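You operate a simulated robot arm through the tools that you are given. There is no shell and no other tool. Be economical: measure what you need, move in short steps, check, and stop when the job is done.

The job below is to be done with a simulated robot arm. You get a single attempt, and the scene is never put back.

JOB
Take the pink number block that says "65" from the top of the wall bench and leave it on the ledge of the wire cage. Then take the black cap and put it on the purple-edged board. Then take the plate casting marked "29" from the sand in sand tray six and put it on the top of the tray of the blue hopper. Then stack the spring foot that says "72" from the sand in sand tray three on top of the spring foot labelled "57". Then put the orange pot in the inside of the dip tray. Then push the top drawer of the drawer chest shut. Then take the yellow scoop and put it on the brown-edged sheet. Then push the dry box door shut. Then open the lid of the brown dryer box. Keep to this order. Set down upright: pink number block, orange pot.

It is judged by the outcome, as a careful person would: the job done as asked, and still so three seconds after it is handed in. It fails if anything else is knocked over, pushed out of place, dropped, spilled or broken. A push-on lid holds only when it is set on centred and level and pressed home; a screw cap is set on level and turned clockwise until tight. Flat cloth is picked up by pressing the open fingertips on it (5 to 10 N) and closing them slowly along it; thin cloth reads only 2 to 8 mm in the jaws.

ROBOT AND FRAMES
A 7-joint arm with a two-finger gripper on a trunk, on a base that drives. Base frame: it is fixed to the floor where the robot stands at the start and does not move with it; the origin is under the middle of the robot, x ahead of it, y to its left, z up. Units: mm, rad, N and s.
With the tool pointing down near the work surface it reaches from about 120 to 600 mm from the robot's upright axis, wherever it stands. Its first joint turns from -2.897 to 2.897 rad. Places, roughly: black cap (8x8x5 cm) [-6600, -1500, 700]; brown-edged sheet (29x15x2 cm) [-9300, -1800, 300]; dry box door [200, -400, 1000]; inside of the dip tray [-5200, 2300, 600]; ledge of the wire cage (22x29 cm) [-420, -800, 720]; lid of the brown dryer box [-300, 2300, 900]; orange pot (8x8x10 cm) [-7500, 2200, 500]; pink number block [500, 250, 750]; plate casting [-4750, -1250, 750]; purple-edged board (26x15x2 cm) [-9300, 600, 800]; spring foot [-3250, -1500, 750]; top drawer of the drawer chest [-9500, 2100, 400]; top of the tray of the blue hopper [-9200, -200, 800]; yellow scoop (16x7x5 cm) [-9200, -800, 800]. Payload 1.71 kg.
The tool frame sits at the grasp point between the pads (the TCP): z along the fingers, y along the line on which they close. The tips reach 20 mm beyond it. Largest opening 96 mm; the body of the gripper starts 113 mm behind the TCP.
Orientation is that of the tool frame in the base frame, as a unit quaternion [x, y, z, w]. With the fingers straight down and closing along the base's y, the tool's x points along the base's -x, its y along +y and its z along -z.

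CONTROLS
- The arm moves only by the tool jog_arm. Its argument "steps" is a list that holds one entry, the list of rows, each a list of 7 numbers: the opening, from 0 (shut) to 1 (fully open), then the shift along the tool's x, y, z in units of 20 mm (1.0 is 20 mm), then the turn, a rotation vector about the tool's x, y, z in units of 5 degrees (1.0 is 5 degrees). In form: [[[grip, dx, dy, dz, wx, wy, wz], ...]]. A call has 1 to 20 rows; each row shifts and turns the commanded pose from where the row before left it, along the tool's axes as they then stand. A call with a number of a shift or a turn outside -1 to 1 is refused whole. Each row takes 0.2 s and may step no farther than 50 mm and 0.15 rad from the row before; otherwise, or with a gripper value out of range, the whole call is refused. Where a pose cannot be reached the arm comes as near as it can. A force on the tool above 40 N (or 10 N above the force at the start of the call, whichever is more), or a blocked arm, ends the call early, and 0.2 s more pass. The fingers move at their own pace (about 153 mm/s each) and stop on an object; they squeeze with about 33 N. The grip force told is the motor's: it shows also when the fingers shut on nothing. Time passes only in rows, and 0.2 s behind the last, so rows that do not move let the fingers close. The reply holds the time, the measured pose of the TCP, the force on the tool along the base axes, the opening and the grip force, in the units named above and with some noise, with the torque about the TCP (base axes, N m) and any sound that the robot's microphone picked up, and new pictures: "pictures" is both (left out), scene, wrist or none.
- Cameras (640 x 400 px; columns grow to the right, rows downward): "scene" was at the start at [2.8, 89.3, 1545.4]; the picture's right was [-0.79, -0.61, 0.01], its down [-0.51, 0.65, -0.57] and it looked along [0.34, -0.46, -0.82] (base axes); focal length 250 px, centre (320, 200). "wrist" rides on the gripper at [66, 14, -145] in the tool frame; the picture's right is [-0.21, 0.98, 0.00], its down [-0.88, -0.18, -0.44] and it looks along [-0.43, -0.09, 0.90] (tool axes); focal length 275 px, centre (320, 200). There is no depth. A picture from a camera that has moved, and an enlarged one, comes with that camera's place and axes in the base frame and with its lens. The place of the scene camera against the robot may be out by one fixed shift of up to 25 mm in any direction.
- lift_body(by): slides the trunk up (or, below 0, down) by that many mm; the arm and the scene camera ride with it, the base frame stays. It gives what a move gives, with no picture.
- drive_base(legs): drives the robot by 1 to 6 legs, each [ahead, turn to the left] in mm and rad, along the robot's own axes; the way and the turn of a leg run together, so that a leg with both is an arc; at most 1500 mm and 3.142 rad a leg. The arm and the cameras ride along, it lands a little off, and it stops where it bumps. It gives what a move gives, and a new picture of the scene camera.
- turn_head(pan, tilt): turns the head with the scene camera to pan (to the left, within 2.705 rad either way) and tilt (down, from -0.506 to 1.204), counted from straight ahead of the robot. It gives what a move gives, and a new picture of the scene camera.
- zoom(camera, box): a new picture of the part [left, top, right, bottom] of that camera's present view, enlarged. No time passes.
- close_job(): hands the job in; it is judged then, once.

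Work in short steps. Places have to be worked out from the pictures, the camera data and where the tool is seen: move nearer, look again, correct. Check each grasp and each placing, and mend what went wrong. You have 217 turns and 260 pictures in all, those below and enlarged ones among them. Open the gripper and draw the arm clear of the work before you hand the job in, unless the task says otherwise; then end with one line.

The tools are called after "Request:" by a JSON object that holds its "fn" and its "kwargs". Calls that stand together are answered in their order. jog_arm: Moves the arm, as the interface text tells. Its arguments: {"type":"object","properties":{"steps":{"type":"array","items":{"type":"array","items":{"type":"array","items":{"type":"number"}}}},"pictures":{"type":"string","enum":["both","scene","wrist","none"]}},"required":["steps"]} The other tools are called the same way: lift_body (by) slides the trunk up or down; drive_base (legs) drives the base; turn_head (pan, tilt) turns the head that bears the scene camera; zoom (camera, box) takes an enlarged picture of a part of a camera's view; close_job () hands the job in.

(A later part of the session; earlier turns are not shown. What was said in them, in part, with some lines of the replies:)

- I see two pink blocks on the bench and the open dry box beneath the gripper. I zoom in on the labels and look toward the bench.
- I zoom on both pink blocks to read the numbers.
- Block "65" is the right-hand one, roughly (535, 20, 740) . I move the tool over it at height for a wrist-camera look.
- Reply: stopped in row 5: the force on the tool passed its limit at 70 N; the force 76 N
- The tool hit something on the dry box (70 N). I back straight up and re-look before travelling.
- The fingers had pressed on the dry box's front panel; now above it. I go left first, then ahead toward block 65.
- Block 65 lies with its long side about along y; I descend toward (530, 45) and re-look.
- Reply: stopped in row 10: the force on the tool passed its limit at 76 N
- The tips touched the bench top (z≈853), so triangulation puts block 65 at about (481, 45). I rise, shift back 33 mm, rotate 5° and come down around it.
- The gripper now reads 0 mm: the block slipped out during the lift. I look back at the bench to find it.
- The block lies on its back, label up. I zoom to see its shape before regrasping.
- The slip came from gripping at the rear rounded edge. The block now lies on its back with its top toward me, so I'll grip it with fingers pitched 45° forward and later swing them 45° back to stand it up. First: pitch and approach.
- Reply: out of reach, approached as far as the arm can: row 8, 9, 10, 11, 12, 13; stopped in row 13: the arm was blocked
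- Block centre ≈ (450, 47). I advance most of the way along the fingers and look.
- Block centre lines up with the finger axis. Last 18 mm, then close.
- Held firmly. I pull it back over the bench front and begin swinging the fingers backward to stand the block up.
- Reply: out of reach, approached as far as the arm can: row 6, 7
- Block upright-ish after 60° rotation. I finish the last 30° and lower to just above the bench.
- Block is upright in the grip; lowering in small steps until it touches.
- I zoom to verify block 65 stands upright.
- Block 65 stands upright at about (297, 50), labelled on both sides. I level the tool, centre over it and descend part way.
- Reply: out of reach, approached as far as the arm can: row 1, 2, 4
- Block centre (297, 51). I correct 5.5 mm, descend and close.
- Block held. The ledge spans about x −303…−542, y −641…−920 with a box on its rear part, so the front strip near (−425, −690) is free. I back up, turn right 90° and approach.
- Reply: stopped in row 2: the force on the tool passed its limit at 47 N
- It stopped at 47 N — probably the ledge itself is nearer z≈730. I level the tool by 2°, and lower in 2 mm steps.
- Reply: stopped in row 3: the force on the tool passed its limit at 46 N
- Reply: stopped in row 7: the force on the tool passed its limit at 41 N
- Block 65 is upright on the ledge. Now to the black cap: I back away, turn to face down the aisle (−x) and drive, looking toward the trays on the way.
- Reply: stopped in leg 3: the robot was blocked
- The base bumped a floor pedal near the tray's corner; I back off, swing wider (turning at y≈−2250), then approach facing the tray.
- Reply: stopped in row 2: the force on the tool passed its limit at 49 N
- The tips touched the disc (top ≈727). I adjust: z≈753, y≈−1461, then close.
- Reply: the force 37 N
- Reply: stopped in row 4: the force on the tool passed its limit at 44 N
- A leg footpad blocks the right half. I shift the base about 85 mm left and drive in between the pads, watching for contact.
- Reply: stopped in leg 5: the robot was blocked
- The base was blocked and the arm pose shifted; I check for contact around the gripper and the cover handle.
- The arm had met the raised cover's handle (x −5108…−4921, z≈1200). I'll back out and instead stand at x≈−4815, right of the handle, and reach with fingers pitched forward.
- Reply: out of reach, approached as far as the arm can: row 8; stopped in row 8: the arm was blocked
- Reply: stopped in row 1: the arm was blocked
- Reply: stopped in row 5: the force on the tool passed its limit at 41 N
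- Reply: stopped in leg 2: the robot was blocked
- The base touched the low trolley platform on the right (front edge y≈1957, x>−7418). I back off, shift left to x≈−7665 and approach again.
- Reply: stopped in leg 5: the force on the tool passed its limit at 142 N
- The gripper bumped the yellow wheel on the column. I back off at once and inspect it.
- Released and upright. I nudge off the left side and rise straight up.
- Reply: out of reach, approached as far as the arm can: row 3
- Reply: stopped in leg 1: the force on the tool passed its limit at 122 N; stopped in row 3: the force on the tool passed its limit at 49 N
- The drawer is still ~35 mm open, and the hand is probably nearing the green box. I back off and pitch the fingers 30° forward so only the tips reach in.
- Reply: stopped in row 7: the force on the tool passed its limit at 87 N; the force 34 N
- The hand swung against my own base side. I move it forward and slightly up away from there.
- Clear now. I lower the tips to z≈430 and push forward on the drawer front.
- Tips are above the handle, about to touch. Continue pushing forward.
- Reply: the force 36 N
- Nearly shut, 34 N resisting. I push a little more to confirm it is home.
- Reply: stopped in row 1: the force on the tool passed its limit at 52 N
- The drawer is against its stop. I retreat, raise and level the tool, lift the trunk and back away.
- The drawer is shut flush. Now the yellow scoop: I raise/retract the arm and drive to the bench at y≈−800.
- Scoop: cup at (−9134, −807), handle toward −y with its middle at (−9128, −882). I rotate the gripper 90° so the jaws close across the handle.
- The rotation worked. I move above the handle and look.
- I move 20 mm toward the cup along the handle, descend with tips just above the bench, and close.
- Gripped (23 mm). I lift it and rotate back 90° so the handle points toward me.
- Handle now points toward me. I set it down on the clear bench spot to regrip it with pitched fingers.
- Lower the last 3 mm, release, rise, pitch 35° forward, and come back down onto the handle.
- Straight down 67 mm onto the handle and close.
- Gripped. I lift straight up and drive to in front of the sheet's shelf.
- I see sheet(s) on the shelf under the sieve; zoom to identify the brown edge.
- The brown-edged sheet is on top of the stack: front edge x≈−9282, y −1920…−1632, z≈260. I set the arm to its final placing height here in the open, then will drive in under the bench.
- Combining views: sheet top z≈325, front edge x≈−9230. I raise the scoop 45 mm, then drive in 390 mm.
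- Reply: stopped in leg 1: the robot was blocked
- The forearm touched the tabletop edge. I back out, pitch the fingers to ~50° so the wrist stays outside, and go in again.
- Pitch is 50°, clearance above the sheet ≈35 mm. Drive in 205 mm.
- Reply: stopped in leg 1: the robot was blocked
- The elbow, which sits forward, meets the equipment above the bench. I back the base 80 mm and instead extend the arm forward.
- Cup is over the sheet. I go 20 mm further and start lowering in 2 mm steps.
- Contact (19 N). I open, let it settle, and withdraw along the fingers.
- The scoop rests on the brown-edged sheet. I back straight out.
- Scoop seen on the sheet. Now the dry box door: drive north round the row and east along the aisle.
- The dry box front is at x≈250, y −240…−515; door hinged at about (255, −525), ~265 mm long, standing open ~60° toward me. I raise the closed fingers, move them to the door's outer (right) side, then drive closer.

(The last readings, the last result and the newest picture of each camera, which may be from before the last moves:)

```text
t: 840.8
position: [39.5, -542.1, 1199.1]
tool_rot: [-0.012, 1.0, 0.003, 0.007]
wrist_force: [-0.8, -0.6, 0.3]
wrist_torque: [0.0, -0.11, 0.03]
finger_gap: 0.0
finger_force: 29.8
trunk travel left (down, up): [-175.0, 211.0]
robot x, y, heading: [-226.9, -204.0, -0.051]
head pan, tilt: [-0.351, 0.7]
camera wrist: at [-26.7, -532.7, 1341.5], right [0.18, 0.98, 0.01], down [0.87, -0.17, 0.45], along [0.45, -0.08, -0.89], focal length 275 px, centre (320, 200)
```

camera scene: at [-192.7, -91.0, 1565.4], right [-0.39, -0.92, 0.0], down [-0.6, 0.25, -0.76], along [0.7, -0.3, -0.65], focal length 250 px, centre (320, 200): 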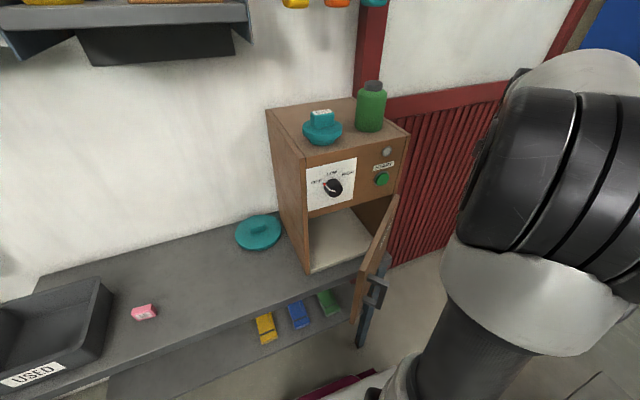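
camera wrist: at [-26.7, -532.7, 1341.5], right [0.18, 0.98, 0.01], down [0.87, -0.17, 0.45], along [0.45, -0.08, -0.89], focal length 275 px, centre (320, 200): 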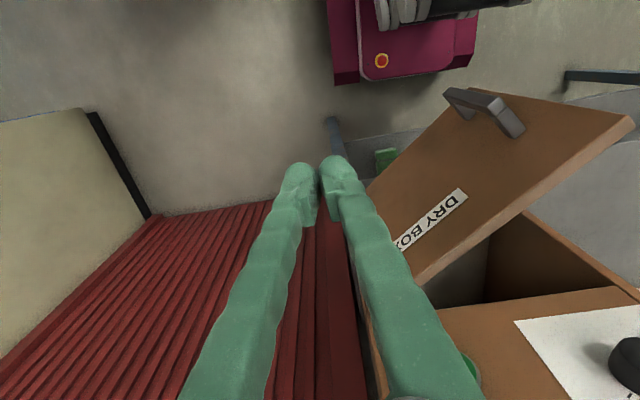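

The view shows the door's outer face, open ~38°, handle near the free edge. I pitch the fingers 30° forward and descend beside the door's outer face, inboard of the handle.

Request:
{"fn": "jog_arm", "kwargs": {"steps": [[[0, -0.5, 0.85, 0, 0, -1, 0], [0, -0.5, 0.85, 0, 0, -1, 0], [0, -0.5, 0.85, 0, 0, -1, 0], [0, -0.5, 0.85, 0, 0, -1, 0], [0, -0.5, 0.85, 0, 0, -1, 0], [0, -0.5, 0.85, 0, 0, -1, 0], [0, 0.5, 0, 0.866, 0, 0, 0], [0, 0.5, 0, 0.866, 0, 0, 0], [0, 0.5, 0, 0.866, 0, 0, 0], [0, 0.5, 0, 0.866, 0, 0, 0], [0, 0.5, 0, 0.866, 0, 0, 0], [0, 0.5, 0, 0.866, 0, 0, 0], [0, 0.5, 0, 0.866, 0, 0, 0], [0, 0.5, 0, 0.866, 0, 0, 0], [0, 0.5, 0, 0.866, 0, 0, 0], [0, 0.5, 0, 0.866, 0, 0, 0], [0, 0, 0, 0, 0, 0, 0]]], "pictures": "wrist"}}

```text
t: 844.4
position: [99.9, -437.9, 1012.0]
tool_rot: [-0.009, 0.965, 0.005, 0.263]
wrist_force: [0.0, 0.4, 0.5]
wrist_torque: [0.01, 0.03, -0.02]
finger_gap: 0.0
finger_force: 29.7
trunk travel left (down, up): [-175.0, 211.0]
robot x, y, heading: [-224.8, -207.0, -0.051]
head pan, tilt: [-0.351, 0.7]
camera wrist: at [-30.0, -428.9, 1102.1], right [0.15, 0.98, 0.11], down [0.53, -0.18, 0.83], along [0.83, -0.07, -0.55], focal length 275 px, centre (320, 200)
```

wrist: 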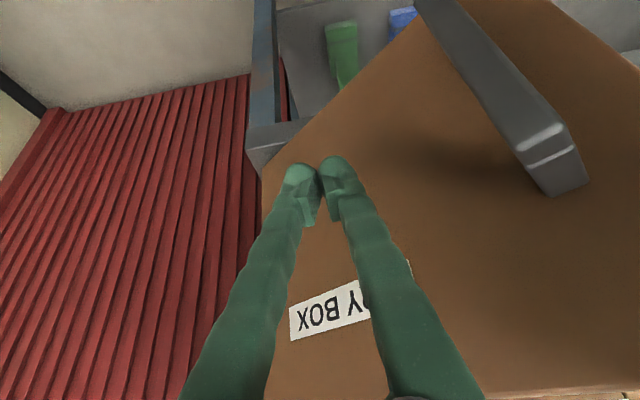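

Fingers face the door ~70 mm away. I push along the closing direction.

Request:
{"fn": "jog_arm", "kwargs": {"steps": [[[0, -0.54, 0.415, 0.317, 0, 0, 0], [0, -0.54, 0.415, 0.317, 0, 0, 0], [0, -0.54, 0.415, 0.317, 0, 0, 0], [0, -0.54, 0.415, 0.317, 0, 0, 0], [0, -0.54, 0.415, 0.317, 0, 0, 0], [0, -0.54, 0.415, 0.317, 0, 0, 0], [0, -0.54, 0.415, 0.317, 0, 0, 0], [0, -0.54, 0.415, 0.317, 0, 0, 0], [0, -0.54, 0.415, 0.317, 0, 0, 0], [0, -0.54, 0.415, 0.317, 0, 0, 0], [0, 0, 0, 0, 0, 0, 0]]], "pictures": "wrist"}}

```text
t: 846.8
position: [222.8, -349.7, 1012.9]
tool_rot: [-0.011, 0.965, 0.007, 0.263]
wrist_force: [-3.9, -0.5, -0.1]
wrist_torque: [-0.03, 0.01, -0.04]
finger_gap: 0.0
finger_force: 29.0
trunk travel left (down, up): [-175.0, 211.0]
robot x, y, heading: [-226.1, -206.3, -0.049]
head pan, tilt: [-0.351, 0.7]
camera wrist: at [93.6, -341.4, 1104.3], right [0.15, 0.98, 0.11], down [0.53, -0.18, 0.83], along [0.83, -0.07, -0.55], focal length 275 px, centre (320, 200)
```

wrist: 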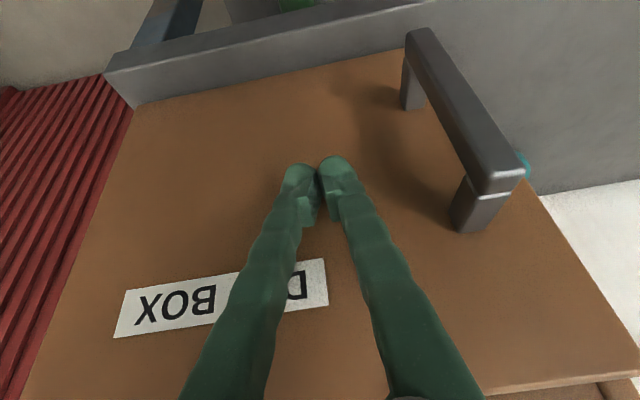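

Nearly closed. I push straight ahead (+x) until it is firm.

Request:
{"fn": "jog_arm", "kwargs": {"steps": [[[0, -0.35, 0.05, 0.2, 0, 0, 0], [0, -0.35, 0.05, 0.2, 0, 0, 0], [0, -0.35, 0, 0.2, 0, 0, 0], [0, -0.35, 0, 0.2, 0, 0, 0], [0, -0.35, 0, 0.2, 0, 0, 0], [0, -0.35, 0, 0.2, 0, 0, 0], [0, 0, 0, 0, 0, 0, 0]]], "pictures": "wrist"}}

```text
t: 847.6
position: [223.6, -348.5, 1013.5]
tool_rot: [-0.006, 0.965, 0.008, 0.26]
wrist_force: [-111.4, 1.9, 49.3]
wrist_torque: [-0.23, -0.05, -0.21]
finger_gap: 6.0
finger_force: 29.6
trunk travel left (down, up): [-175.0, 211.0]
robot x, y, heading: [-226.9, -205.8, -0.053]
head pan, tilt: [-0.351, 0.7]
stopped in row 4: the force on the tool passed its limit at 82 N (the readings are from after the stop); the commanded pose is now the measured one
camera wrist: at [94.9, -339.6, 1104.2], right [0.16, 0.98, 0.12], down [0.54, -0.19, 0.82], along [0.83, -0.07, -0.56], focal length 275 px, centre (320, 200)
```

wrist: 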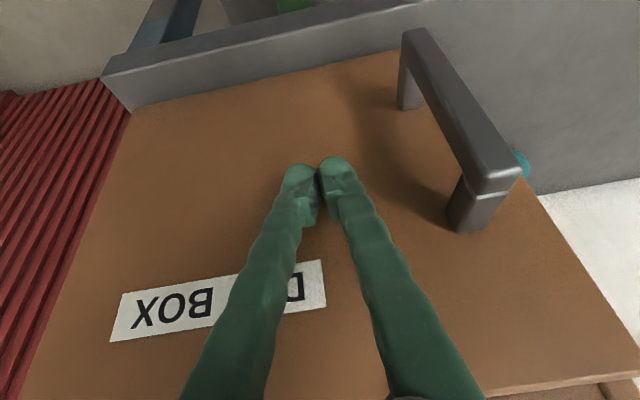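

The door is firmly shut. I back off immediately, rise and level the tool.

Request:
{"fn": "jog_arm", "kwargs": {"steps": [[[0, 0.6, 0, -0.35, 0, 0, 0], [0, 0.86, 0, -0.5, 0, 0, 0], [0, 0.86, 0, -0.5, 0, 0, 0], [0, 0.86, 0, -0.5, 0, 0, 0], [0, 0.86, 0, -0.5, 0, 0, 0], [0, 0.86, 0, -0.5, 0, 0, 0], [0, 0.3, 0, -0.9, 0, 1, 0], [0, 0.2, 0, -0.9, 0, 1, 0], [0, 0.1, 0, -0.9, 0, 1, 0], [0, 0, 0, -0.9, 0, 1, 0], [0, 0, 0, -0.9, 0, 1, 0], [0, 0, 0, -0.9, 0, 1, 0]]], "pictures": "wrist"}}

```text
t: 850.2
position: [92.9, -354.0, 1107.3]
tool_rot: [-0.011, 1.0, 0.005, -0.001]
wrist_force: [-1.7, -0.6, 0.2]
wrist_torque: [0.04, -0.1, -0.02]
finger_gap: 0.0
finger_force: 29.3
trunk travel left (down, up): [-175.0, 211.0]
robot x, y, heading: [-228.3, -207.9, -0.055]
head pan, tilt: [-0.351, 0.7]
camera wrist: at [27.9, -343.7, 1250.4], right [0.18, 0.98, 0.01], down [0.88, -0.17, 0.44], along [0.44, -0.07, -0.9], focal length 275 px, centre (320, 200)
```

wrist: 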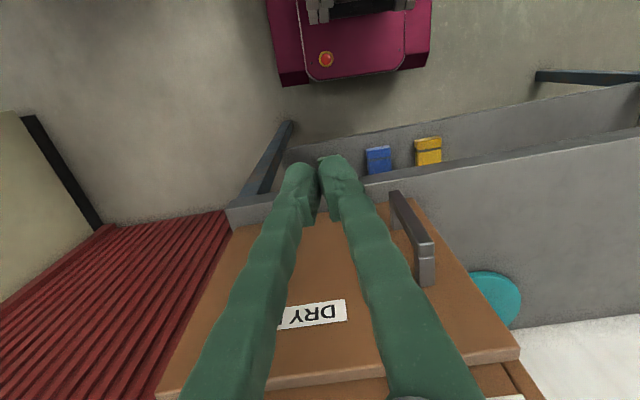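

Door verified shut. Last: the brown dryer box at about (−338, 2180). I back off, turn left and drive up to it.

Request:
{"fn": "drive_base", "kwargs": {"legs": [[-150, 0], [0, 1.626], [1400, 0], [320, 0]]}}

```text
t: 865.3
position: [-205.1, 1860.3, 1105.4]
tool_rot: [0.727, -0.686, -0.003, 0.005]
wrist_force: [0.1, 0.7, -0.6]
wrist_torque: [-0.06, -0.01, 0.0]
finger_gap: 0.0
finger_force: 29.5
trunk travel left (down, up): [-175.0, 211.0]
robot x, y, heading: [-343.4, 1530.6, 1.554]
head pan, tilt: [-0.351, 0.7]
camera scene: at [-471.7, 1574.7, 1565.0], right [0.93, -0.36, 0.01], down [-0.23, -0.61, -0.75], along [0.28, 0.7, -0.66], focal length 250 px, centre (320, 200)
```

scene: 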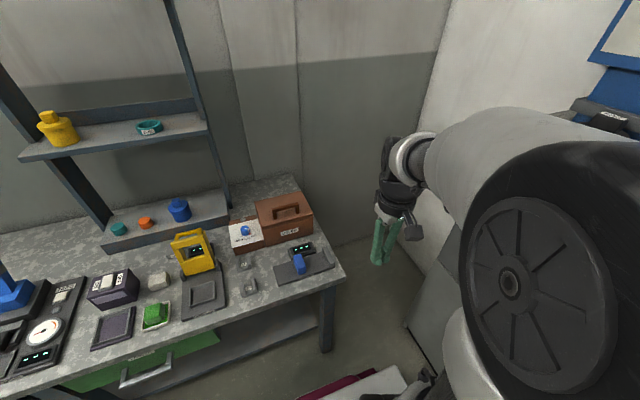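

Zoom on the brown dryer box.

Request:
{"fn": "zoom", "kwargs": {"camera": "scene", "box": [215, 175, 343, 295]}}

```text
3.33 times, centred on (279, 235) of scene
camera zoom: at [-471.7, 1574.7, 1565.0], right [0.93, -0.36, 0.01], down [-0.23, -0.61, -0.75], along [0.28, 0.7, -0.66], focal length 835 px, centre (457, 83)
```

zoom: 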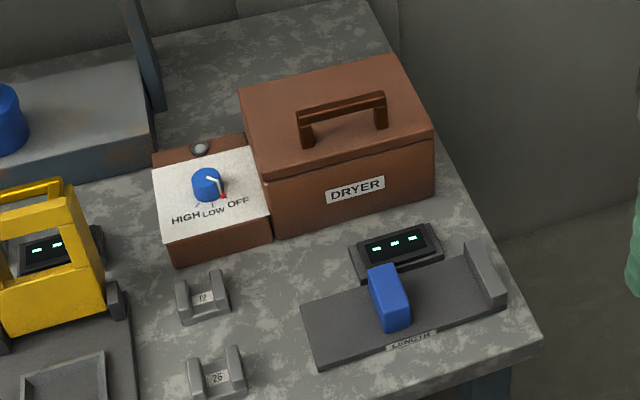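

The dryer lid has a bar handle on top; hinge at the back. I'll approach with fingers nearly horizontal and jaws closing vertically around the bar, then swing it up. First rotate the tool (yaw 90°, then pitch).

Request:
{"fn": "jog_arm", "kwargs": {"steps": [[[0.3, 0, 0, 0, 0, 0, 1], [0.3, 0, 0, 0, 0, 0, 1], [0.3, 0, 0, 0, 0, 0, 1], [0.3, 0, 0, 0, 0, 0, 1], [0.3, 0, 0, 0, 0, 0, 1], [0.3, 0, 0, 0, 0, 0, 1], [0.3, 0, 0, 0, 0, 0, 1], [0.3, 0, 0, 0, 0, 0, 1], [0.3, 0, 0, 0, 0, 0, 1], [0.3, 0, 0, 0, 0, 0, 1], [0.3, 0, 0, 0, 0, 0, 1], [0.3, 0, 0, 0, 0, 0, 1], [0.3, 0, 0, 0, 0, 0, 1], [0.3, 0, 0, 0, 0, 0, 1], [0.3, 0, 0, 0, 0, 0, 1], [0.3, 0, 0, 0, 0, 0, 1], [0.3, 0, 0, 0, 0, 0, 1], [0.3, 0, 0, 0, 0, 0, 1]]], "pictures": "none"}}

Request:
{"fn": "lift_body", "kwargs": {"by": -100}}

Request:
{"fn": "jog_arm", "kwargs": {"steps": [[[0.3, 0, 0.5, 0, -1, 0, 0], [0.3, 0, 0.5, 0, -1, 0, 0], [0.3, 0, 0.5, 0, -1, 0, 0], [0.3, 0, 0.5, 0, -1, 0, 0], [0.3, 0, 0.5, 0, -1, 0, 0], [0.3, 0, 0.5, 0, -1, 0, 0], [0.3, 0, 0.5, 0, -1, 0, 0], [0.3, 0, 0.5, 0, -1, 0, 0], [0.3, 0, 0, 0, 0, 0, 0]]], "pictures": "none"}}

```text
t: 869.1
position: [-205.2, 1842.3, 1110.5]
tool_rot: [-0.028, 1.0, 0.007, -0.006]
wrist_force: [0.1, 0.2, 0.5]
wrist_torque: [0.0, -0.02, -0.03]
finger_gap: 29.1
finger_force: 0.0
trunk travel left (down, up): [-175.0, 211.0]
robot x, y, heading: [-340.7, 1531.5, 1.553]
head pan, tilt: [-0.351, 0.7]
```

```text
t: 870.4
position: [-204.6, 1841.9, 1010.4]
tool_rot: [-0.029, 1.0, 0.007, -0.005]
wrist_force: [0.2, 0.5, 0.5]
wrist_torque: [-0.01, 0.0, -0.03]
finger_gap: 28.8
finger_force: 0.0
trunk travel left (down, up): [-75.0, 311.0]
robot x, y, heading: [-341.6, 1532.9, 1.551]
head pan, tilt: [-0.351, 0.7]
```

```text
t: 872.4
position: [-207.9, 1916.7, 1033.8]
tool_rot: [-0.025, 0.936, 0.35, -0.014]
wrist_force: [-0.1, -0.3, 0.1]
wrist_torque: [-0.02, 0.01, 0.01]
finger_gap: 28.9
finger_force: 0.0
trunk travel left (down, up): [-75.0, 311.0]
robot x, y, heading: [-338.8, 1532.8, 1.549]
head pan, tilt: [-0.351, 0.7]
```

Pitch works. I continue to ~66° and shift left over the dryer's centreline, then drive 115 mm closer.

Request:
{"fn": "jog_arm", "kwargs": {"steps": [[[0.4, 0.9, 0.3, 0.3, -1, 0, 0], [0.4, 0.9, 0.3, 0.3, -1, 0, 0], [0.4, 0.9, 0.3, 0.3, -1, 0, 0], [0.4, 0.9, 0.3, 0.3, -1, 0, 0], [0.4, 0.9, 0.3, 0.3, -1, 0, 0], [0.4, 0.9, 0, 0, 0, 0, 0], [0.4, 0.9, 0, 0, 0, 0, 0], [0.4, 0, 0, 0, 0, 0, 0]]], "pictures": "none"}}

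Request:
{"fn": "drive_base", "kwargs": {"legs": [[115, 0]]}}

Request:
{"fn": "jog_arm", "kwargs": {"steps": [[[0.4, 0, 0, 0, 0, 0, 0]]], "pictures": "wrist"}}

```text
t: 874.2
position: [-313.6, 1997.7, 1088.4]
tool_rot: [-0.022, 0.84, 0.542, -0.02]
wrist_force: [0.0, 0.6, -0.3]
wrist_torque: [-0.02, 0.0, -0.03]
finger_gap: 38.3
finger_force: 0.1
out of reach, approached as far as the arm can: row 3, 4, 5, 6, 7
trunk travel left (down, up): [-75.0, 311.0]
robot x, y, heading: [-337.8, 1533.3, 1.556]
head pan, tilt: [-0.351, 0.7]
```

```text
t: 875.5
position: [-311.3, 2097.4, 1097.8]
tool_rot: [-0.022, 0.835, 0.549, -0.02]
wrist_force: [-0.5, -0.4, 0.3]
wrist_torque: [-0.06, 0.02, 0.03]
finger_gap: 38.7
finger_force: 0.0
trunk travel left (down, up): [-75.0, 311.0]
robot x, y, heading: [-340.6, 1649.8, 1.555]
head pan, tilt: [-0.351, 0.7]
camera scene: at [-470.6, 1632.4, 1465.2], right [0.93, -0.36, -0.01], down [-0.23, -0.58, -0.78], along [0.28, 0.73, -0.63], focal length 250 px, centre (320, 200)
```

scene: 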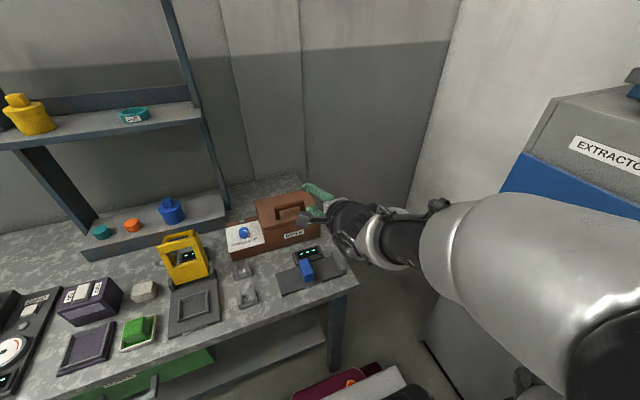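

```text
t: 875.9
position: [-312.3, 2141.7, 1077.4]
tool_rot: [-0.021, 0.848, 0.53, -0.021]
wrist_force: [-0.1, 1.4, -1.4]
wrist_torque: [-0.03, -0.01, -0.01]
finger_gap: 38.5
finger_force: 0.1
trunk travel left (down, up): [-75.0, 311.0]
robot x, y, heading: [-339.8, 1645.8, 1.556]
head pan, tilt: [-0.351, 0.7]
camera wrist: at [-368.0, 2012.5, 1152.0], right [0.19, 0.44, 0.88], down [0.9, -0.43, 0.02], along [0.38, 0.79, -0.48], focal length 275 px, centre (320, 200)
```

wrist: 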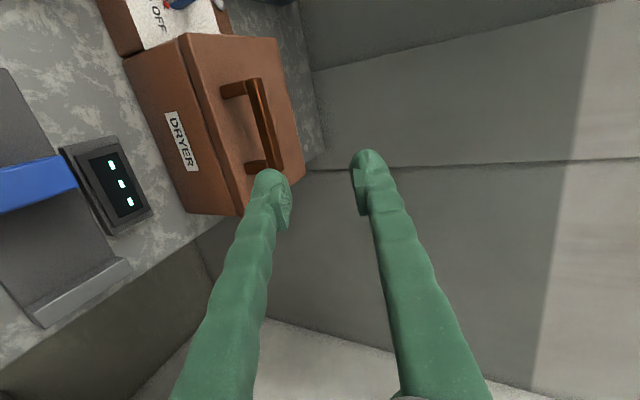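

Triangulation puts the handle bar at about (−351, 2174, 1017). I line up 50 mm in front of it along the finger axis, jaws 32 mm open.

Request:
{"fn": "jog_arm", "kwargs": {"steps": [[[0.34, 0.6, -0.65, 0, 0, 0, 0], [0.34, 0.6, -0.65, 0, 0, 0, 0], [0.34, 0.6, -0.65, 0.3, 0, 0, 0], [0.34, 0, 0, 0, 0, 0, 0]]], "pictures": "wrist"}}

```text
t: 876.9
position: [-345.0, 2129.0, 1070.4]
tool_rot: [-0.022, 0.842, 0.538, -0.021]
wrist_force: [1.0, 0.8, -0.4]
wrist_torque: [-0.01, -0.01, 0.03]
finger_gap: 32.6
finger_force: 0.0
out of reach, approached as far as the arm can: row 1, 2, 3
trunk travel left (down, up): [-75.0, 311.0]
robot x, y, heading: [-336.5, 1648.0, 1.548]
head pan, tilt: [-0.351, 0.7]
camera wrist: at [-401.3, 1999.4, 1142.8], right [0.19, 0.42, 0.89], down [0.9, -0.43, 0.01], along [0.38, 0.8, -0.46], focal length 275 px, centre (320, 200)
```

wrist: 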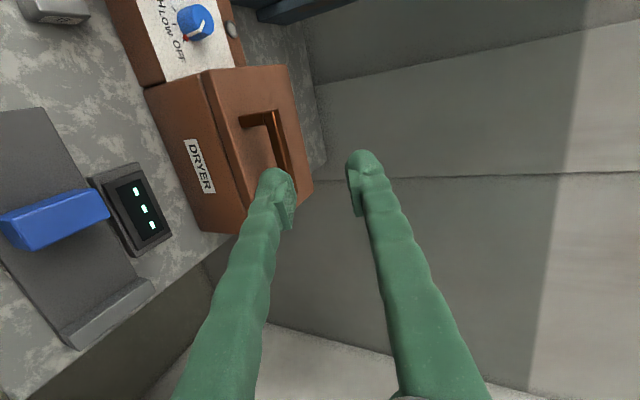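

The lid is likely at the hinted z≈900, so the bar is nearer (−338, 2282, 930). I advance toward a pre-grasp about 40 mm short of it.

Request:
{"fn": "jog_arm", "kwargs": {"steps": [[[0.34, -0.1, -0.39, 0.95, 0, 0, 0], [0.34, -0.1, -0.39, 0.95, 0, 0, 0], [0.34, -0.1, -0.39, 0.95, 0, 0, 0], [0.34, -0.1, -0.39, 0.95, 0, 0, 0], [0.34, -0.1, -0.39, 0.95, 0, 0, 0], [0.34, -0.1, -0.39, 0.95, 0, 0, 0], [0.34, 0, 0, 0, 0, 0, 0]]], "pictures": "wrist"}}

```text
t: 878.5
position: [-342.0, 2204.6, 991.3]
tool_rot: [-0.023, 0.842, 0.539, -0.021]
wrist_force: [-0.3, -0.5, 0.0]
wrist_torque: [0.02, -0.03, -0.09]
finger_gap: 32.6
finger_force: 0.0
out of reach, approached as far as the arm can: row 2, 3
trunk travel left (down, up): [-75.0, 311.0]
robot x, y, heading: [-336.5, 1648.5, 1.549]
head pan, tilt: [-0.351, 0.7]
camera wrist: at [-398.5, 2074.0, 1064.1], right [0.19, 0.42, 0.89], down [0.9, -0.43, 0.01], along [0.38, 0.8, -0.46], focal length 275 px, centre (320, 200)
```

wrist: 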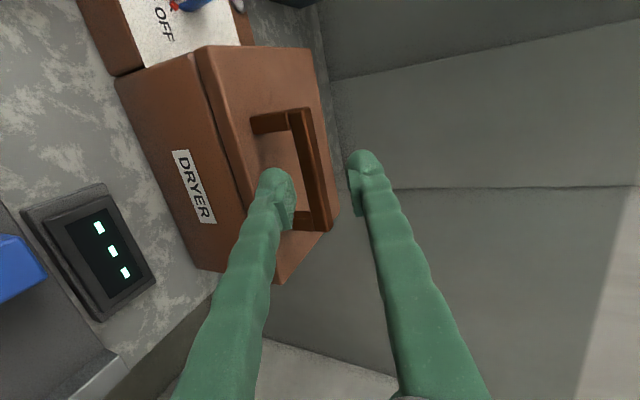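

Bar is ~57 mm ahead along the finger axis, slightly toward the lower finger. I advance 49 mm to straddle it.

Request:
{"fn": "jog_arm", "kwargs": {"steps": [[[0.34, 0, -0.1, 0.6, 0, 0, 0], [0.34, 0, -0.1, 0.6, 0, 0, 0], [0.34, 0, -0.1, 0.6, 0, 0, 0], [0.34, 0, 0, 0.6, 0, 0, 0], [0.34, 0, 0, 0, 0, 0, 0]]], "pictures": "wrist"}}

```text
t: 879.7
position: [-343.4, 2245.6, 967.8]
tool_rot: [-0.022, 0.842, 0.539, -0.021]
wrist_force: [-0.1, 0.3, 0.1]
wrist_torque: [-0.02, 0.0, 0.04]
finger_gap: 32.7
finger_force: 0.1
trunk travel left (down, up): [-75.0, 311.0]
robot x, y, heading: [-337.4, 1646.6, 1.553]
head pan, tilt: [-0.351, 0.7]
camera wrist: at [-399.4, 2115.4, 1040.1], right [0.19, 0.42, 0.89], down [0.9, -0.43, 0.01], along [0.38, 0.8, -0.46], focal length 275 px, centre (320, 200)
```

wrist: 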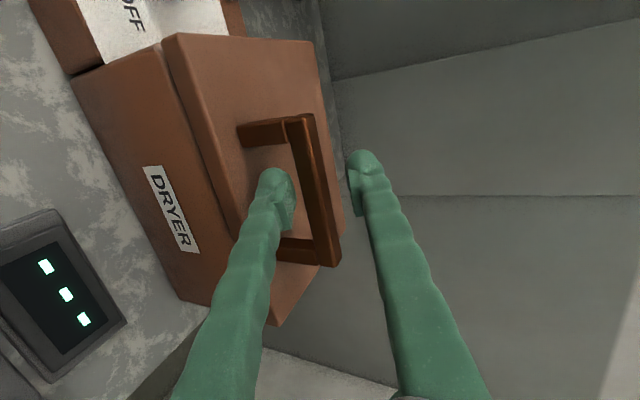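

Bar is still ~38 mm ahead and centred between the jaws. Advance 33 mm more, then close.

Request:
{"fn": "jog_arm", "kwargs": {"steps": [[[0.34, 0, -0.05, 0.55, 0, 0, 0], [0.34, 0, -0.05, 0.55, 0, 0, 0], [0.34, 0, 0, 0.55, 0, 0, 0], [0.34, 0, 0, 0, 0, 0, 0], [0, 0, 0, 0, 0, 0, 0], [0, 0, 0, 0, 0, 0, 0], [0, 0, 0, 0, 0, 0, 0]]], "pictures": "wrist"}}

```text
t: 881.3
position: [-343.5, 2275.2, 952.5]
tool_rot: [-0.022, 0.842, 0.539, -0.021]
wrist_force: [-0.6, 0.3, -0.8]
wrist_torque: [0.11, 0.23, -0.19]
finger_gap: 9.8
finger_force: 34.5
trunk travel left (down, up): [-75.0, 311.0]
robot x, y, heading: [-337.3, 1648.6, 1.557]
head pan, tilt: [-0.351, 0.7]
camera wrist: at [-401.3, 2143.7, 1025.3], right [0.19, 0.42, 0.89], down [0.9, -0.43, 0.01], along [0.38, 0.8, -0.46], focal length 275 px, centre (320, 200)
```

wrist: 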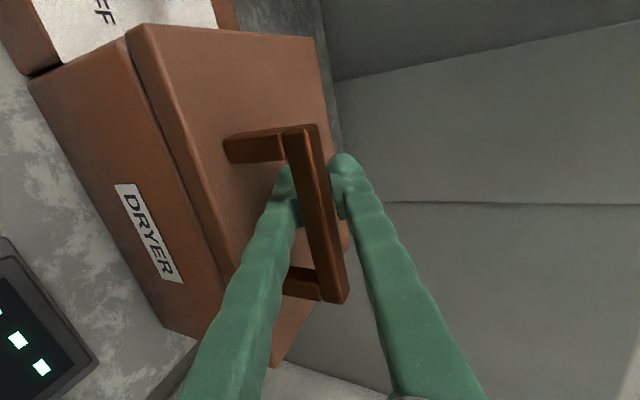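

The bar is gripped (9.8 mm). I swing it up about the rear hinge, rotating the tool with the lid, first 30°.

Request:
{"fn": "jog_arm", "kwargs": {"steps": [[[0, 0, 0.36, 0.07, 0.95, 0, 0], [0, 0, 0.36, 0.07, 0.95, 0, 0], [0, 0, 0.36, 0.07, 0.95, 0, 0], [0, 0, 0.36, 0.07, 0.95, 0, 0], [0, 0, 0.36, 0.07, 0.95, 0, 0], [0, 0, 0.36, 0.07, 0.95, 0, 0], [0, 0, 0, 0, 0, 0, 0]]], "pictures": "none"}}

```text
t: 882.9
position: [-344.3, 2306.6, 983.7]
tool_rot: [-0.027, 0.949, 0.315, -0.015]
wrist_force: [2.9, -1.1, 0.1]
wrist_torque: [0.04, 0.09, 0.0]
finger_gap: 6.1
finger_force: 30.0
trunk travel left (down, up): [-75.0, 311.0]
robot x, y, heading: [-340.9, 1649.2, 1.559]
head pan, tilt: [-0.351, 0.7]
```

Little force, but the gap changed to 6 mm. I check the view.

Request:
{"fn": "jog_arm", "kwargs": {"steps": [[[0, 0, 0, 0, 0, 0, 0]]], "pictures": "wrist"}}

```text
t: 883.3
position: [-345.1, 2307.9, 982.9]
tool_rot: [-0.027, 0.948, 0.315, -0.015]
wrist_force: [2.7, -1.6, -0.2]
wrist_torque: [0.06, 0.1, 0.07]
finger_gap: 5.8
finger_force: 29.1
trunk travel left (down, up): [-75.0, 311.0]
robot x, y, heading: [-334.8, 1649.1, 1.556]
head pan, tilt: [-0.351, 0.7]
camera wrist: at [-404.7, 2227.1, 1106.7], right [0.17, 0.8, 0.58], down [0.9, -0.36, 0.23], along [0.4, 0.49, -0.78], focal length 275 px, centre (320, 200)
```

wrist: 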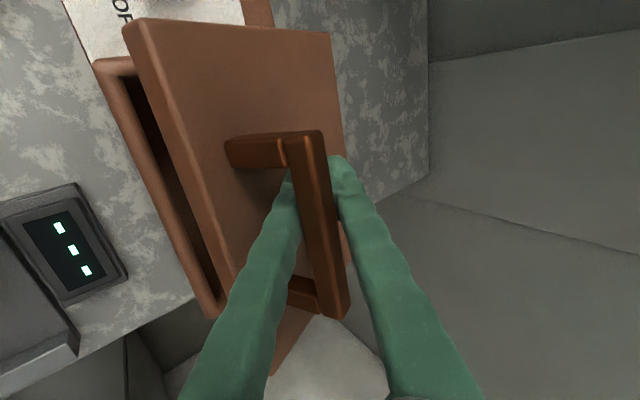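

The lid is lifting nicely. Continue another 28°.

Request:
{"fn": "jog_arm", "kwargs": {"steps": [[[0, 0, 0.36, 0.07, 0.95, 0, 0], [0, 0, 0.36, 0.07, 0.95, 0, 0], [0, 0, 0.36, 0.07, 0.95, 0, 0], [0, 0, 0.36, 0.07, 0.95, 0, 0], [0, 0, 0.36, 0.07, 0.95, 0, 0], [0, 0, 0.36, 0.07, 0.95, 0, 0], [0, 0, 0, 0, 0, 0, 0]]], "pictures": "wrist"}}

```text
t: 884.9
position: [-346.0, 2348.5, 997.7]
tool_rot: [-0.029, 0.997, 0.077, -0.007]
wrist_force: [4.8, 1.5, 40.1]
wrist_torque: [1.5, 0.19, -0.56]
finger_gap: 0.0
finger_force: 29.6
trunk travel left (down, up): [-75.0, 311.0]
robot x, y, heading: [-334.0, 1649.7, 1.553]
head pan, tilt: [-0.351, 0.7]
camera wrist: at [-409.7, 2335.0, 1142.5], right [0.15, 0.98, 0.15], down [0.89, -0.2, 0.4], along [0.42, 0.07, -0.9], focal length 275 px, centre (320, 200)
```

wrist: 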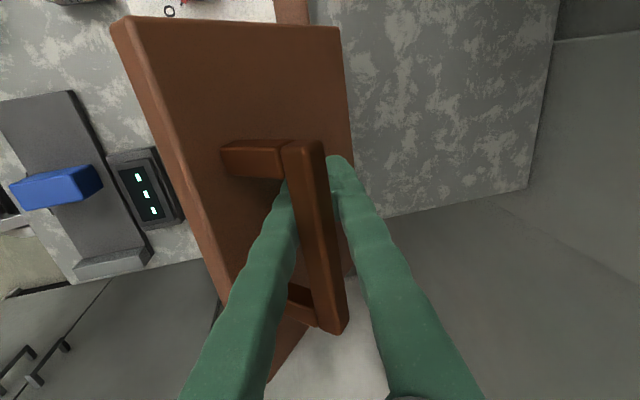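

The bar is captured in the finger loop with the lid ~57° open. I ease back a little and continue the swing.

Request:
{"fn": "jog_arm", "kwargs": {"steps": [[[0, 0, 0, -0.4, 0, 0, 0], [0, 0, 0.36, 0.02, 0.95, 0, 0], [0, 0, 0.36, 0.02, 0.95, 0, 0], [0, 0, 0.36, 0.02, 0.95, 0, 0], [0, 0, 0.36, 0.02, 0.95, 0, 0], [0, 0, 0, 0, 0, 0, 0]]], "pictures": "wrist"}}

```text
t: 885.7
position: [-348.8, 2347.2, 1008.1]
tool_rot: [-0.028, 1.0, 0.011, -0.006]
wrist_force: [2.5, 6.9, -31.5]
wrist_torque: [-0.19, 0.07, -0.38]
finger_gap: 6.0
finger_force: 29.2
out of reach, approached as far as the arm can: row 3, 4
trunk travel left (down, up): [-75.0, 311.0]
robot x, y, heading: [-335.8, 1649.2, 1.553]
head pan, tilt: [-0.351, 0.7]
stopped in row 4: the force on the tool passed its limit at 66 N (the readings are from after the stop); the commanded pose is now the measured one
camera wrist: at [-411.6, 2354.0, 1152.2], right [0.15, 0.99, 0.02], down [0.89, -0.14, 0.43], along [0.43, -0.05, -0.9], focal length 275 px, centre (320, 200)
```

wrist: 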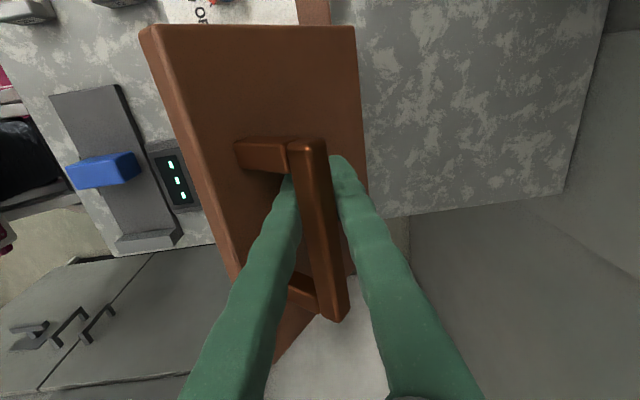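

I'm at the reach limit with vertical fingers. I loosen the jaws (front finger stays inside the handle arch), pitch forward ~26° and push the bar onward.

Request:
{"fn": "jog_arm", "kwargs": {"steps": [[[0.33, 0, 0, 0, 0, 0, 0], [0.33, 0, 0, 0.1, -1, 0, 0], [0.33, 0, 0, 0.1, -1, 0, 0], [0.33, 0, 0, 0.1, -1, 0, 0], [0.33, 0, 0, 0.1, -1, 0, 0], [0.33, 0, 0, 0, -1, 0, 0], [0.33, 0, 0.38, 0.35, 0, 0, 0], [0.33, 0, 0.38, 0.35, 0, 0, 0], [0.33, 0, 0, 0, 0, 0, 0]]], "pictures": "wrist"}}

```text
t: 887.7
position: [-350.3, 2365.2, 998.3]
tool_rot: [-0.027, 0.972, 0.231, -0.011]
wrist_force: [0.0, -0.6, 0.2]
wrist_torque: [0.06, 0.02, 0.01]
finger_gap: 32.3
finger_force: 0.4
trunk travel left (down, up): [-75.0, 311.0]
robot x, y, heading: [-336.7, 1645.3, 1.545]
head pan, tilt: [-0.351, 0.7]
camera wrist: at [-410.5, 2308.5, 1132.0], right [0.16, 0.88, 0.44], down [0.9, -0.31, 0.31], along [0.41, 0.35, -0.85], focal length 275 px, centre (320, 200)
```

wrist: 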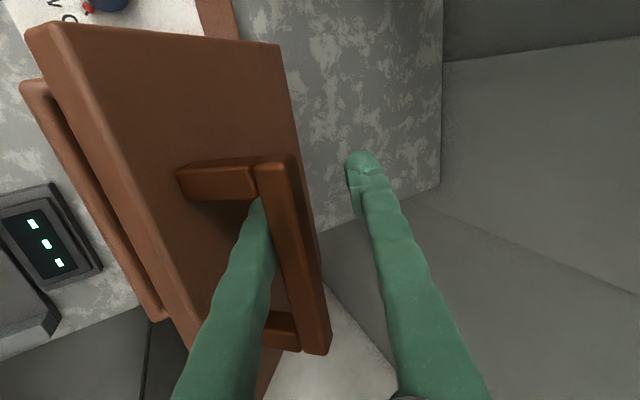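

The front finger is inside the arch and the lid stays. Continue pushing back.

Request:
{"fn": "jog_arm", "kwargs": {"steps": [[[0.33, 0, 0.4, 0.25, 0, 0, 0], [0.33, 0, 0.4, 0.25, 0, 0, 0], [0.33, 0, 0.4, 0.3, 0, 0, 0], [0.33, 0, 0.4, 0.3, 0, 0, 0], [0.33, 0, 0.38, 0.35, 0, 0, 0], [0.33, 0, 0.38, 0.35, 0, 0, 0], [0.33, 0, 0, 0, 0, 0, 0]]], "pictures": "wrist"}}

```text
t: 889.3
position: [-353.1, 2423.5, 986.8]
tool_rot: [-0.027, 0.973, 0.23, -0.012]
wrist_force: [0.1, 1.2, 0.7]
wrist_torque: [-0.02, 0.01, -0.01]
finger_gap: 31.5
finger_force: 0.0
trunk travel left (down, up): [-75.0, 311.0]
robot x, y, heading: [-336.8, 1644.4, 1.55]
head pan, tilt: [-0.351, 0.7]
camera wrist: at [-414.2, 2367.2, 1120.9], right [0.16, 0.89, 0.44], down [0.9, -0.31, 0.31], along [0.41, 0.35, -0.85], focal length 275 px, centre (320, 200)
```

wrist: 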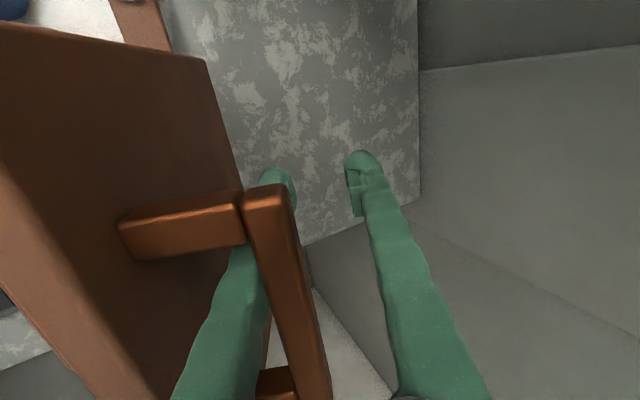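

The lid is near vertical. A few more steps to take it past.

Request:
{"fn": "jog_arm", "kwargs": {"steps": [[[0.33, 0, 0.4, 0.3, 0, 0, 0], [0.33, 0, 0.4, 0.3, 0, 0, 0], [0.33, 0, 0.38, 0.35, 0, 0, 0], [0.33, 0, 0.38, 0.35, 0, 0, 0], [0.33, 0, 0, 0, 0, 0, 0]]], "pictures": "wrist"}}

```text
t: 890.5
position: [-356.0, 2464.2, 977.1]
tool_rot: [-0.027, 0.972, 0.231, -0.012]
wrist_force: [0.7, -0.1, -0.5]
wrist_torque: [0.01, 0.03, 0.0]
finger_gap: 32.1
finger_force: 0.0
trunk travel left (down, up): [-75.0, 311.0]
robot x, y, heading: [-340.4, 1646.9, 1.557]
head pan, tilt: [-0.351, 0.7]
camera wrist: at [-415.9, 2407.2, 1112.7], right [0.16, 0.89, 0.44], down [0.9, -0.31, 0.31], along [0.41, 0.34, -0.85], focal length 275 px, centre (320, 200)
```

wrist: 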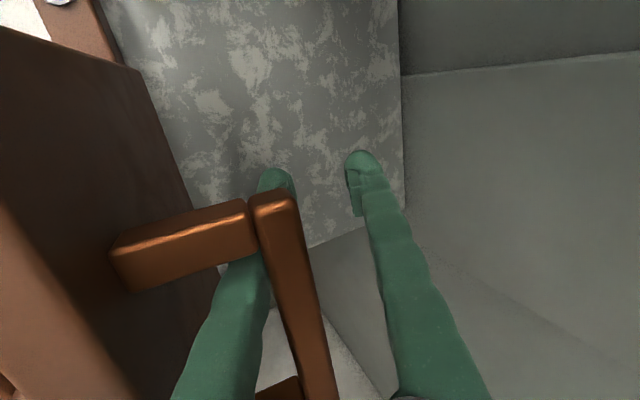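

The lid appears past vertical with no load. I withdraw the finger straight along its axis and check that it stays open.

Request:
{"fn": "jog_arm", "kwargs": {"steps": [[[0.33, 0, 0, -0.4, 0, 0, 0], [0.33, 0, 0, -0.6, 0, 0, 0], [0.33, 0, 0, -0.8, 0, 0, 0], [0.33, 0, 0, -0.9, 0, 0, 0], [0.33, 0, 0, -0.9, 0, 0, 0], [0.33, 0, 0, -0.9, 0, 0, 0], [0.33, 0, 0, -0.9, 0, 0, 0], [0.33, 0, 0, 0, 0, 0, 0]]], "pictures": "wrist"}}

```text
t: 891.7
position: [-352.5, 2419.2, 1027.9]
tool_rot: [-0.026, 0.975, 0.219, -0.013]
wrist_force: [9.1, -3.9, -59.0]
wrist_torque: [1.75, -0.29, 0.32]
finger_gap: 45.5
finger_force: 10.2
trunk travel left (down, up): [-75.0, 311.0]
robot x, y, heading: [-339.1, 1646.3, 1.554]
head pan, tilt: [-0.351, 0.7]
stopped in row 5: the force on the tool passed its limit at 49 N (the readings are from after the stop); the commanded pose is now the measured one
camera wrist: at [-412.9, 2365.0, 1163.7], right [0.16, 0.89, 0.42], down [0.9, -0.31, 0.31], along [0.41, 0.32, -0.85], focal length 275 px, centre (320, 200)
```

wrist: 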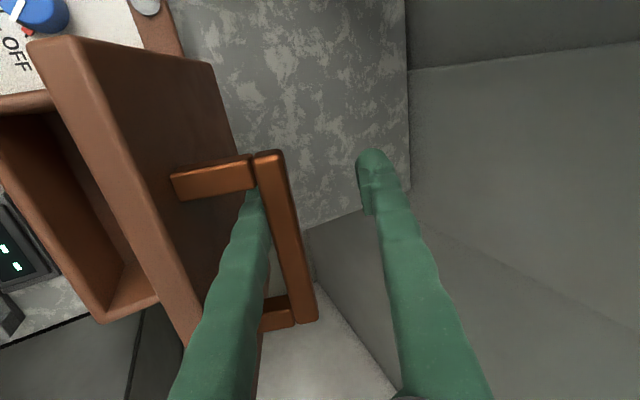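

The fingertip caught the bar on the way out. I reinsert slightly, push the lid back again, shift clear of the bar toward the lid, then withdraw.

Request:
{"fn": "jog_arm", "kwargs": {"steps": [[[0.33, 0, 0, 0.6, 0, 0, 0], [0.33, 0, 0.4, 0.6, 0, 0, 0], [0.33, 0, 0.4, 0.4, 0, 0, 0], [0.33, 0, 0.4, 0.35, 0, 0, 0], [0.33, 0, 0.4, 0.3, 0, 0, 0], [0.33, 0, 0.4, 0.3, 0, 0, 0], [0.33, 0, 0.4, 0.3, 0, 0, 0], [0.33, 0, -0.25, 0, 0, 0, 0], [0.33, 0, -0.25, 0, 0, 0, 0], [0.33, 0, 0, -0.5, 0, 0, 0], [0.33, 0, 0, -0.5, 0, 0, 0], [0.33, 0, 0, -0.5, 0, 0, 0], [0.33, 0, 0, -0.5, 0, 0, 0], [0.33, 0, 0, 0, 0, 0, 0]]], "pictures": "wrist"}}

```text
t: 894.3
position: [-358.6, 2438.1, 1026.0]
tool_rot: [-0.025, 0.976, 0.216, -0.017]
wrist_force: [3.9, -14.0, -62.9]
wrist_torque: [2.05, -0.33, 0.0]
finger_gap: 50.0
finger_force: 14.0
out of reach, approached as far as the arm can: row 7
trunk travel left (down, up): [-75.0, 311.0]
robot x, y, heading: [-339.5, 1644.8, 1.552]
head pan, tilt: [-0.351, 0.7]
stopped in row 13: the force on the tool passed its limit at 75 N (the readings are from after the stop); the commanded pose is now the measured one
camera wrist: at [-417.9, 2385.0, 1162.7], right [0.16, 0.9, 0.41], down [0.9, -0.3, 0.31], along [0.4, 0.32, -0.86], focal length 275 px, centre (320, 200)
```

wrist: 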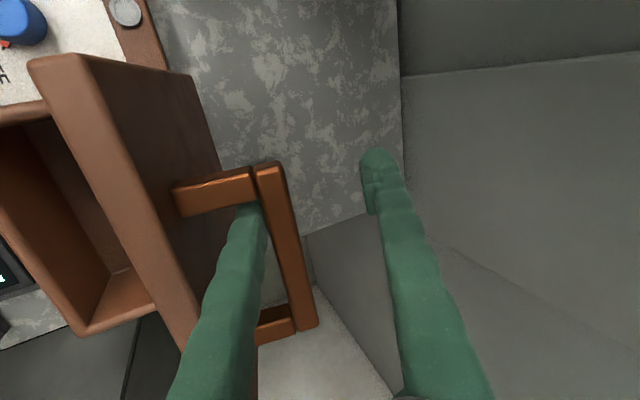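

Still catching. I relax, move 16 mm toward the lid side inside the arch, and lift vertically.

Request:
{"fn": "jog_arm", "kwargs": {"steps": [[[0.33, 0, 0, 0.5, 0, 0, 0], [0.33, 0, 0, 0.4, 0, 0, 0], [0.33, 0, -0.4, 0, 0, 0, 0], [0.33, 0, -0.4, 0, 0, 0, 0], [0.33, 0, 0.1, -0.3, 0, 0, 0], [0.33, 0, 0.2, -0.45, 0, 0, 0], [0.33, 0, 0.2, -0.45, 0, 0, 0], [0.33, 0, 0.2, -0.45, 0, 0, 0]]], "pictures": "none"}}

```text
t: 896.1
position: [-358.1, 2430.2, 1047.5]
tool_rot: [-0.028, 0.974, 0.223, -0.015]
wrist_force: [-1.1, -3.6, -16.1]
wrist_torque: [0.14, 0.19, 0.03]
finger_gap: 38.4
finger_force: 5.2
trunk travel left (down, up): [-75.0, 311.0]
robot x, y, heading: [-336.7, 1647.1, 1.55]
head pan, tilt: [-0.351, 0.7]
```

Rising with less resistance; continue lifting.

Request:
{"fn": "jog_arm", "kwargs": {"steps": [[[0.33, 0, 0.1, -0.45, 0, 0, 0], [0.33, 0, 0.15, -0.45, 0, 0, 0], [0.33, 0, 0.2, -0.45, 0, 0, 0], [0.33, 0, 0.2, -0.45, 0, 0, 0], [0.33, 0, 0, 0, 0, 0, 0]]], "pictures": "wrist"}}

```text
t: 896.6
position: [-359.7, 2406.5, 1071.3]
tool_rot: [-0.027, 0.973, 0.23, -0.017]
wrist_force: [-1.3, -1.1, 0.5]
wrist_torque: [0.05, -0.04, -0.01]
finger_gap: 31.7
finger_force: 0.0
trunk travel left (down, up): [-75.0, 311.0]
robot x, y, heading: [-338.0, 1651.5, 1.549]
head pan, tilt: [-0.351, 0.7]
stopped in row 2: the force on the tool passed its limit at 45 N (the readings are from after the stop); the commanded pose is now the measured one
camera wrist: at [-419.5, 2348.3, 1207.2], right [0.16, 0.89, 0.44], down [0.9, -0.31, 0.3], along [0.4, 0.34, -0.85], focal length 275 px, centre (320, 200)
```

wrist: 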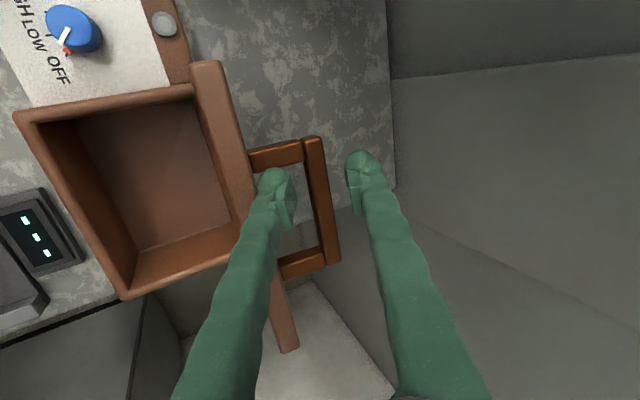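

The lid is open about vertical and the finger is free. I rise, move in front of it, and gently nudge it from the inside so it is safely past vertical.

Request:
{"fn": "jog_arm", "kwargs": {"steps": [[[0.33, 0, 0.45, -0.89, 0, 0, 0], [0.33, 0, 0.45, -0.89, 0, 0, 0], [0.2, 0, 0.45, -0.89, 0, 0, 0], [0, 0, -0.89, -0.45, 0, 0, 0], [0, 0, -0.89, -0.45, 0, 0, 0], [0, 0, -0.89, -0.45, 0, 0, 0], [0, 0, -0.89, -0.45, 0, 0, 0], [0, 0, -0.89, -0.45, 0, 0, 0], [0, 0, 0, 0, 0, 0, 0]]], "pictures": "wrist"}}

```text
t: 898.6
position: [-351.4, 2311.3, 1125.3]
tool_rot: [-0.026, 0.973, 0.227, -0.016]
wrist_force: [-0.2, 0.3, -0.9]
wrist_torque: [0.04, 0.01, -0.01]
finger_gap: 0.0
finger_force: 29.3
trunk travel left (down, up): [-75.0, 311.0]
robot x, y, heading: [-336.7, 1650.5, 1.553]
head pan, tilt: [-0.351, 0.7]
camera wrist: at [-410.9, 2256.6, 1261.4], right [0.16, 0.89, 0.43], down [0.9, -0.31, 0.3], along [0.4, 0.34, -0.85], focal length 275 px, centre (320, 200)
```

wrist: 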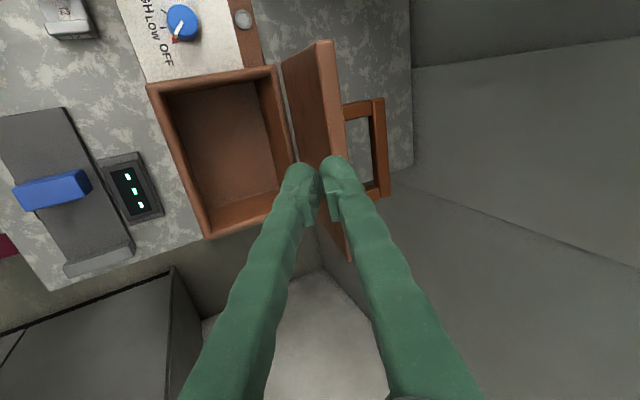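

Lid stands about vertical by itself. I lower the closed fingers inside and push its upper part gently back.

Request:
{"fn": "jog_arm", "kwargs": {"steps": [[[0, 0, -0.45, 0.89, 0, 0, 0], [0, 0, -0.45, 0.89, 0, 0, 0], [0, 0, -0.45, 0.89, 0, 0, 0], [0, 0, -0.45, 0.89, 0, 0, 0], [0, 0, -0.3, 0.6, 0, 0, 0], [0, 0, 0.4, 0.2, 0, 0, 0], [0, 0, 0.4, 0.2, 0, 0, 0], [0, 0, 0.4, 0.2, 0, 0, 0], [0, 0, 0.25, 0.12, 0, 0, 0], [0, 0, 0.25, 0.12, 0, 0, 0], [0, 0, 0.25, 0.12, 0, 0, 0], [0, 0, 0.25, 0.12, 0, 0, 0], [0, 0, 0, 0, 0, 0, 0]]], "pictures": "none"}}

```text
t: 901.4
position: [-355.4, 2361.4, 1032.5]
tool_rot: [-0.026, 0.973, 0.227, -0.016]
wrist_force: [0.7, 0.2, -0.8]
wrist_torque: [0.0, 0.03, -0.03]
finger_gap: 0.0
finger_force: 29.1
trunk travel left (down, up): [-75.0, 311.0]
robot x, y, heading: [-338.1, 1646.8, 1.554]
head pan, tilt: [-0.351, 0.7]
```

Request:
{"fn": "jog_arm", "kwargs": {"steps": [[[0, 0, 0.25, 0.12, 0, 0, 0], [0, 0, 0.25, 0.12, 0, 0, 0], [0, 0, 0.25, 0.12, 0, 0, 0], [0, 0, 0.25, 0.12, 0, 0, 0], [0, 0, 0.25, 0.12, 0, 0, 0], [0, 0, 0.25, 0.12, 0, 0, 0], [0, 0, 0, 0, 0, 0, 0]]], "pictures": "wrist"}}

```text
t: 903.0
position: [-359.0, 2386.4, 1036.3]
tool_rot: [-0.026, 0.973, 0.227, -0.017]
wrist_force: [2.6, -36.5, -10.4]
wrist_torque: [-0.46, 0.06, -0.32]
finger_gap: 0.0
finger_force: 29.3
trunk travel left (down, up): [-75.0, 311.0]
robot x, y, heading: [-340.7, 1651.1, 1.555]
head pan, tilt: [-0.351, 0.7]
camera wrist: at [-418.0, 2329.4, 1172.4], right [0.16, 0.89, 0.43], down [0.9, -0.31, 0.3], along [0.4, 0.34, -0.85], focal length 275 px, centre (320, 200)
```

wrist: 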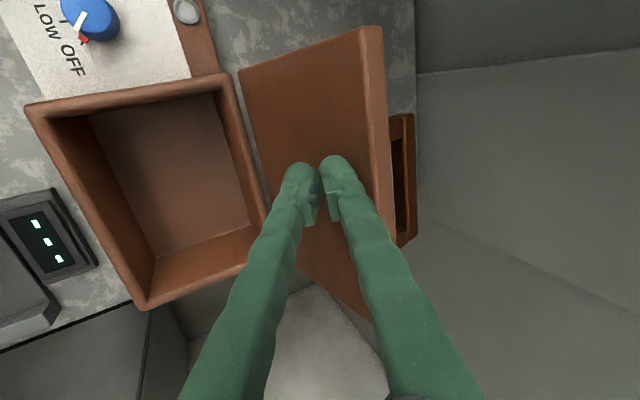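

The lid is fully open against its stop. I withdraw: back, up, and away, opening the gripper.

Request:
{"fn": "jog_arm", "kwargs": {"steps": [[[0, 0, -0.5, -0.25, 0, 0, 0], [0, 0, -0.6, -0.3, 0, 0, 0], [0, 0, -0.45, -0.22, 0, 0, 0], [0, 0, 0.45, -0.89, 0, 0, 0], [0, 0, 0.45, -0.89, 0, 0, 0], [0, 0, 0.45, -0.89, 0, 0, 0], [0, 0, 0.45, -0.89, 0, 0, 0], [0, 0, 0.45, -0.89, 0, 0, 0], [0.5, 0, -0.89, -0.45, 0, 0, 0], [0.8, 0, -0.89, -0.45, 0, 0, 0], [1, 0, -0.89, -0.45, 0, 0, 0], [1, 0, -0.89, -0.45, 0, 0, 0], [1, 0, -0.89, -0.45, 0, 0, 0], [1, 0, -0.89, -0.45, 0, 0, 0], [1, 0, -0.89, -0.45, 0, 0, 0], [1, 0, -0.89, -0.45, 0, 0, 0]]], "pictures": "none"}}

Request:
{"fn": "drive_base", "kwargs": {"legs": [[-250, 0]]}}

```text
t: 906.4
position: [-345.1, 2200.9, 1135.5]
tool_rot: [-0.026, 0.973, 0.228, -0.017]
wrist_force: [-0.4, 0.0, 0.8]
wrist_torque: [0.01, 0.01, -0.02]
finger_gap: 96.0
finger_force: 0.0
trunk travel left (down, up): [-75.0, 311.0]
robot x, y, heading: [-337.0, 1649.2, 1.554]
head pan, tilt: [-0.351, 0.7]
```

```text
t: 908.3
position: [-346.6, 1955.4, 1130.2]
tool_rot: [-0.024, 0.974, 0.224, -0.015]
wrist_force: [-0.4, 0.8, -0.7]
wrist_torque: [-0.06, 0.03, 0.03]
finger_gap: 95.9
finger_force: 0.1
trunk travel left (down, up): [-75.0, 311.0]
robot x, y, heading: [-344.6, 1394.3, 1.548]
head pan, tilt: [-0.351, 0.7]
camera scene: at [-474.3, 1439.3, 1464.0], right [0.93, -0.36, 0.01], down [-0.23, -0.62, -0.75], along [0.28, 0.7, -0.66], focal length 250 px, centre (320, 200)
```

scene: 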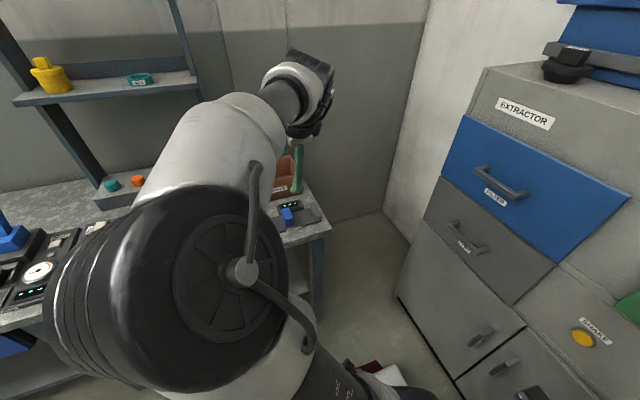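

The dryer lid stands open, the gripper is empty, open and clear of the bench, so I hand the job in.

Request:
{"fn": "close_job", "kwargs": {}}

```text
The job is handed in.
```

All nine steps were completed in the order asked and the job is handed in. During the work, block 65 was dropped once on the bench, then stood up and re-gripped. The arm also bumped the dry box front, the yellow column wheel and a tray-cover handle, with no visible damage or movement.
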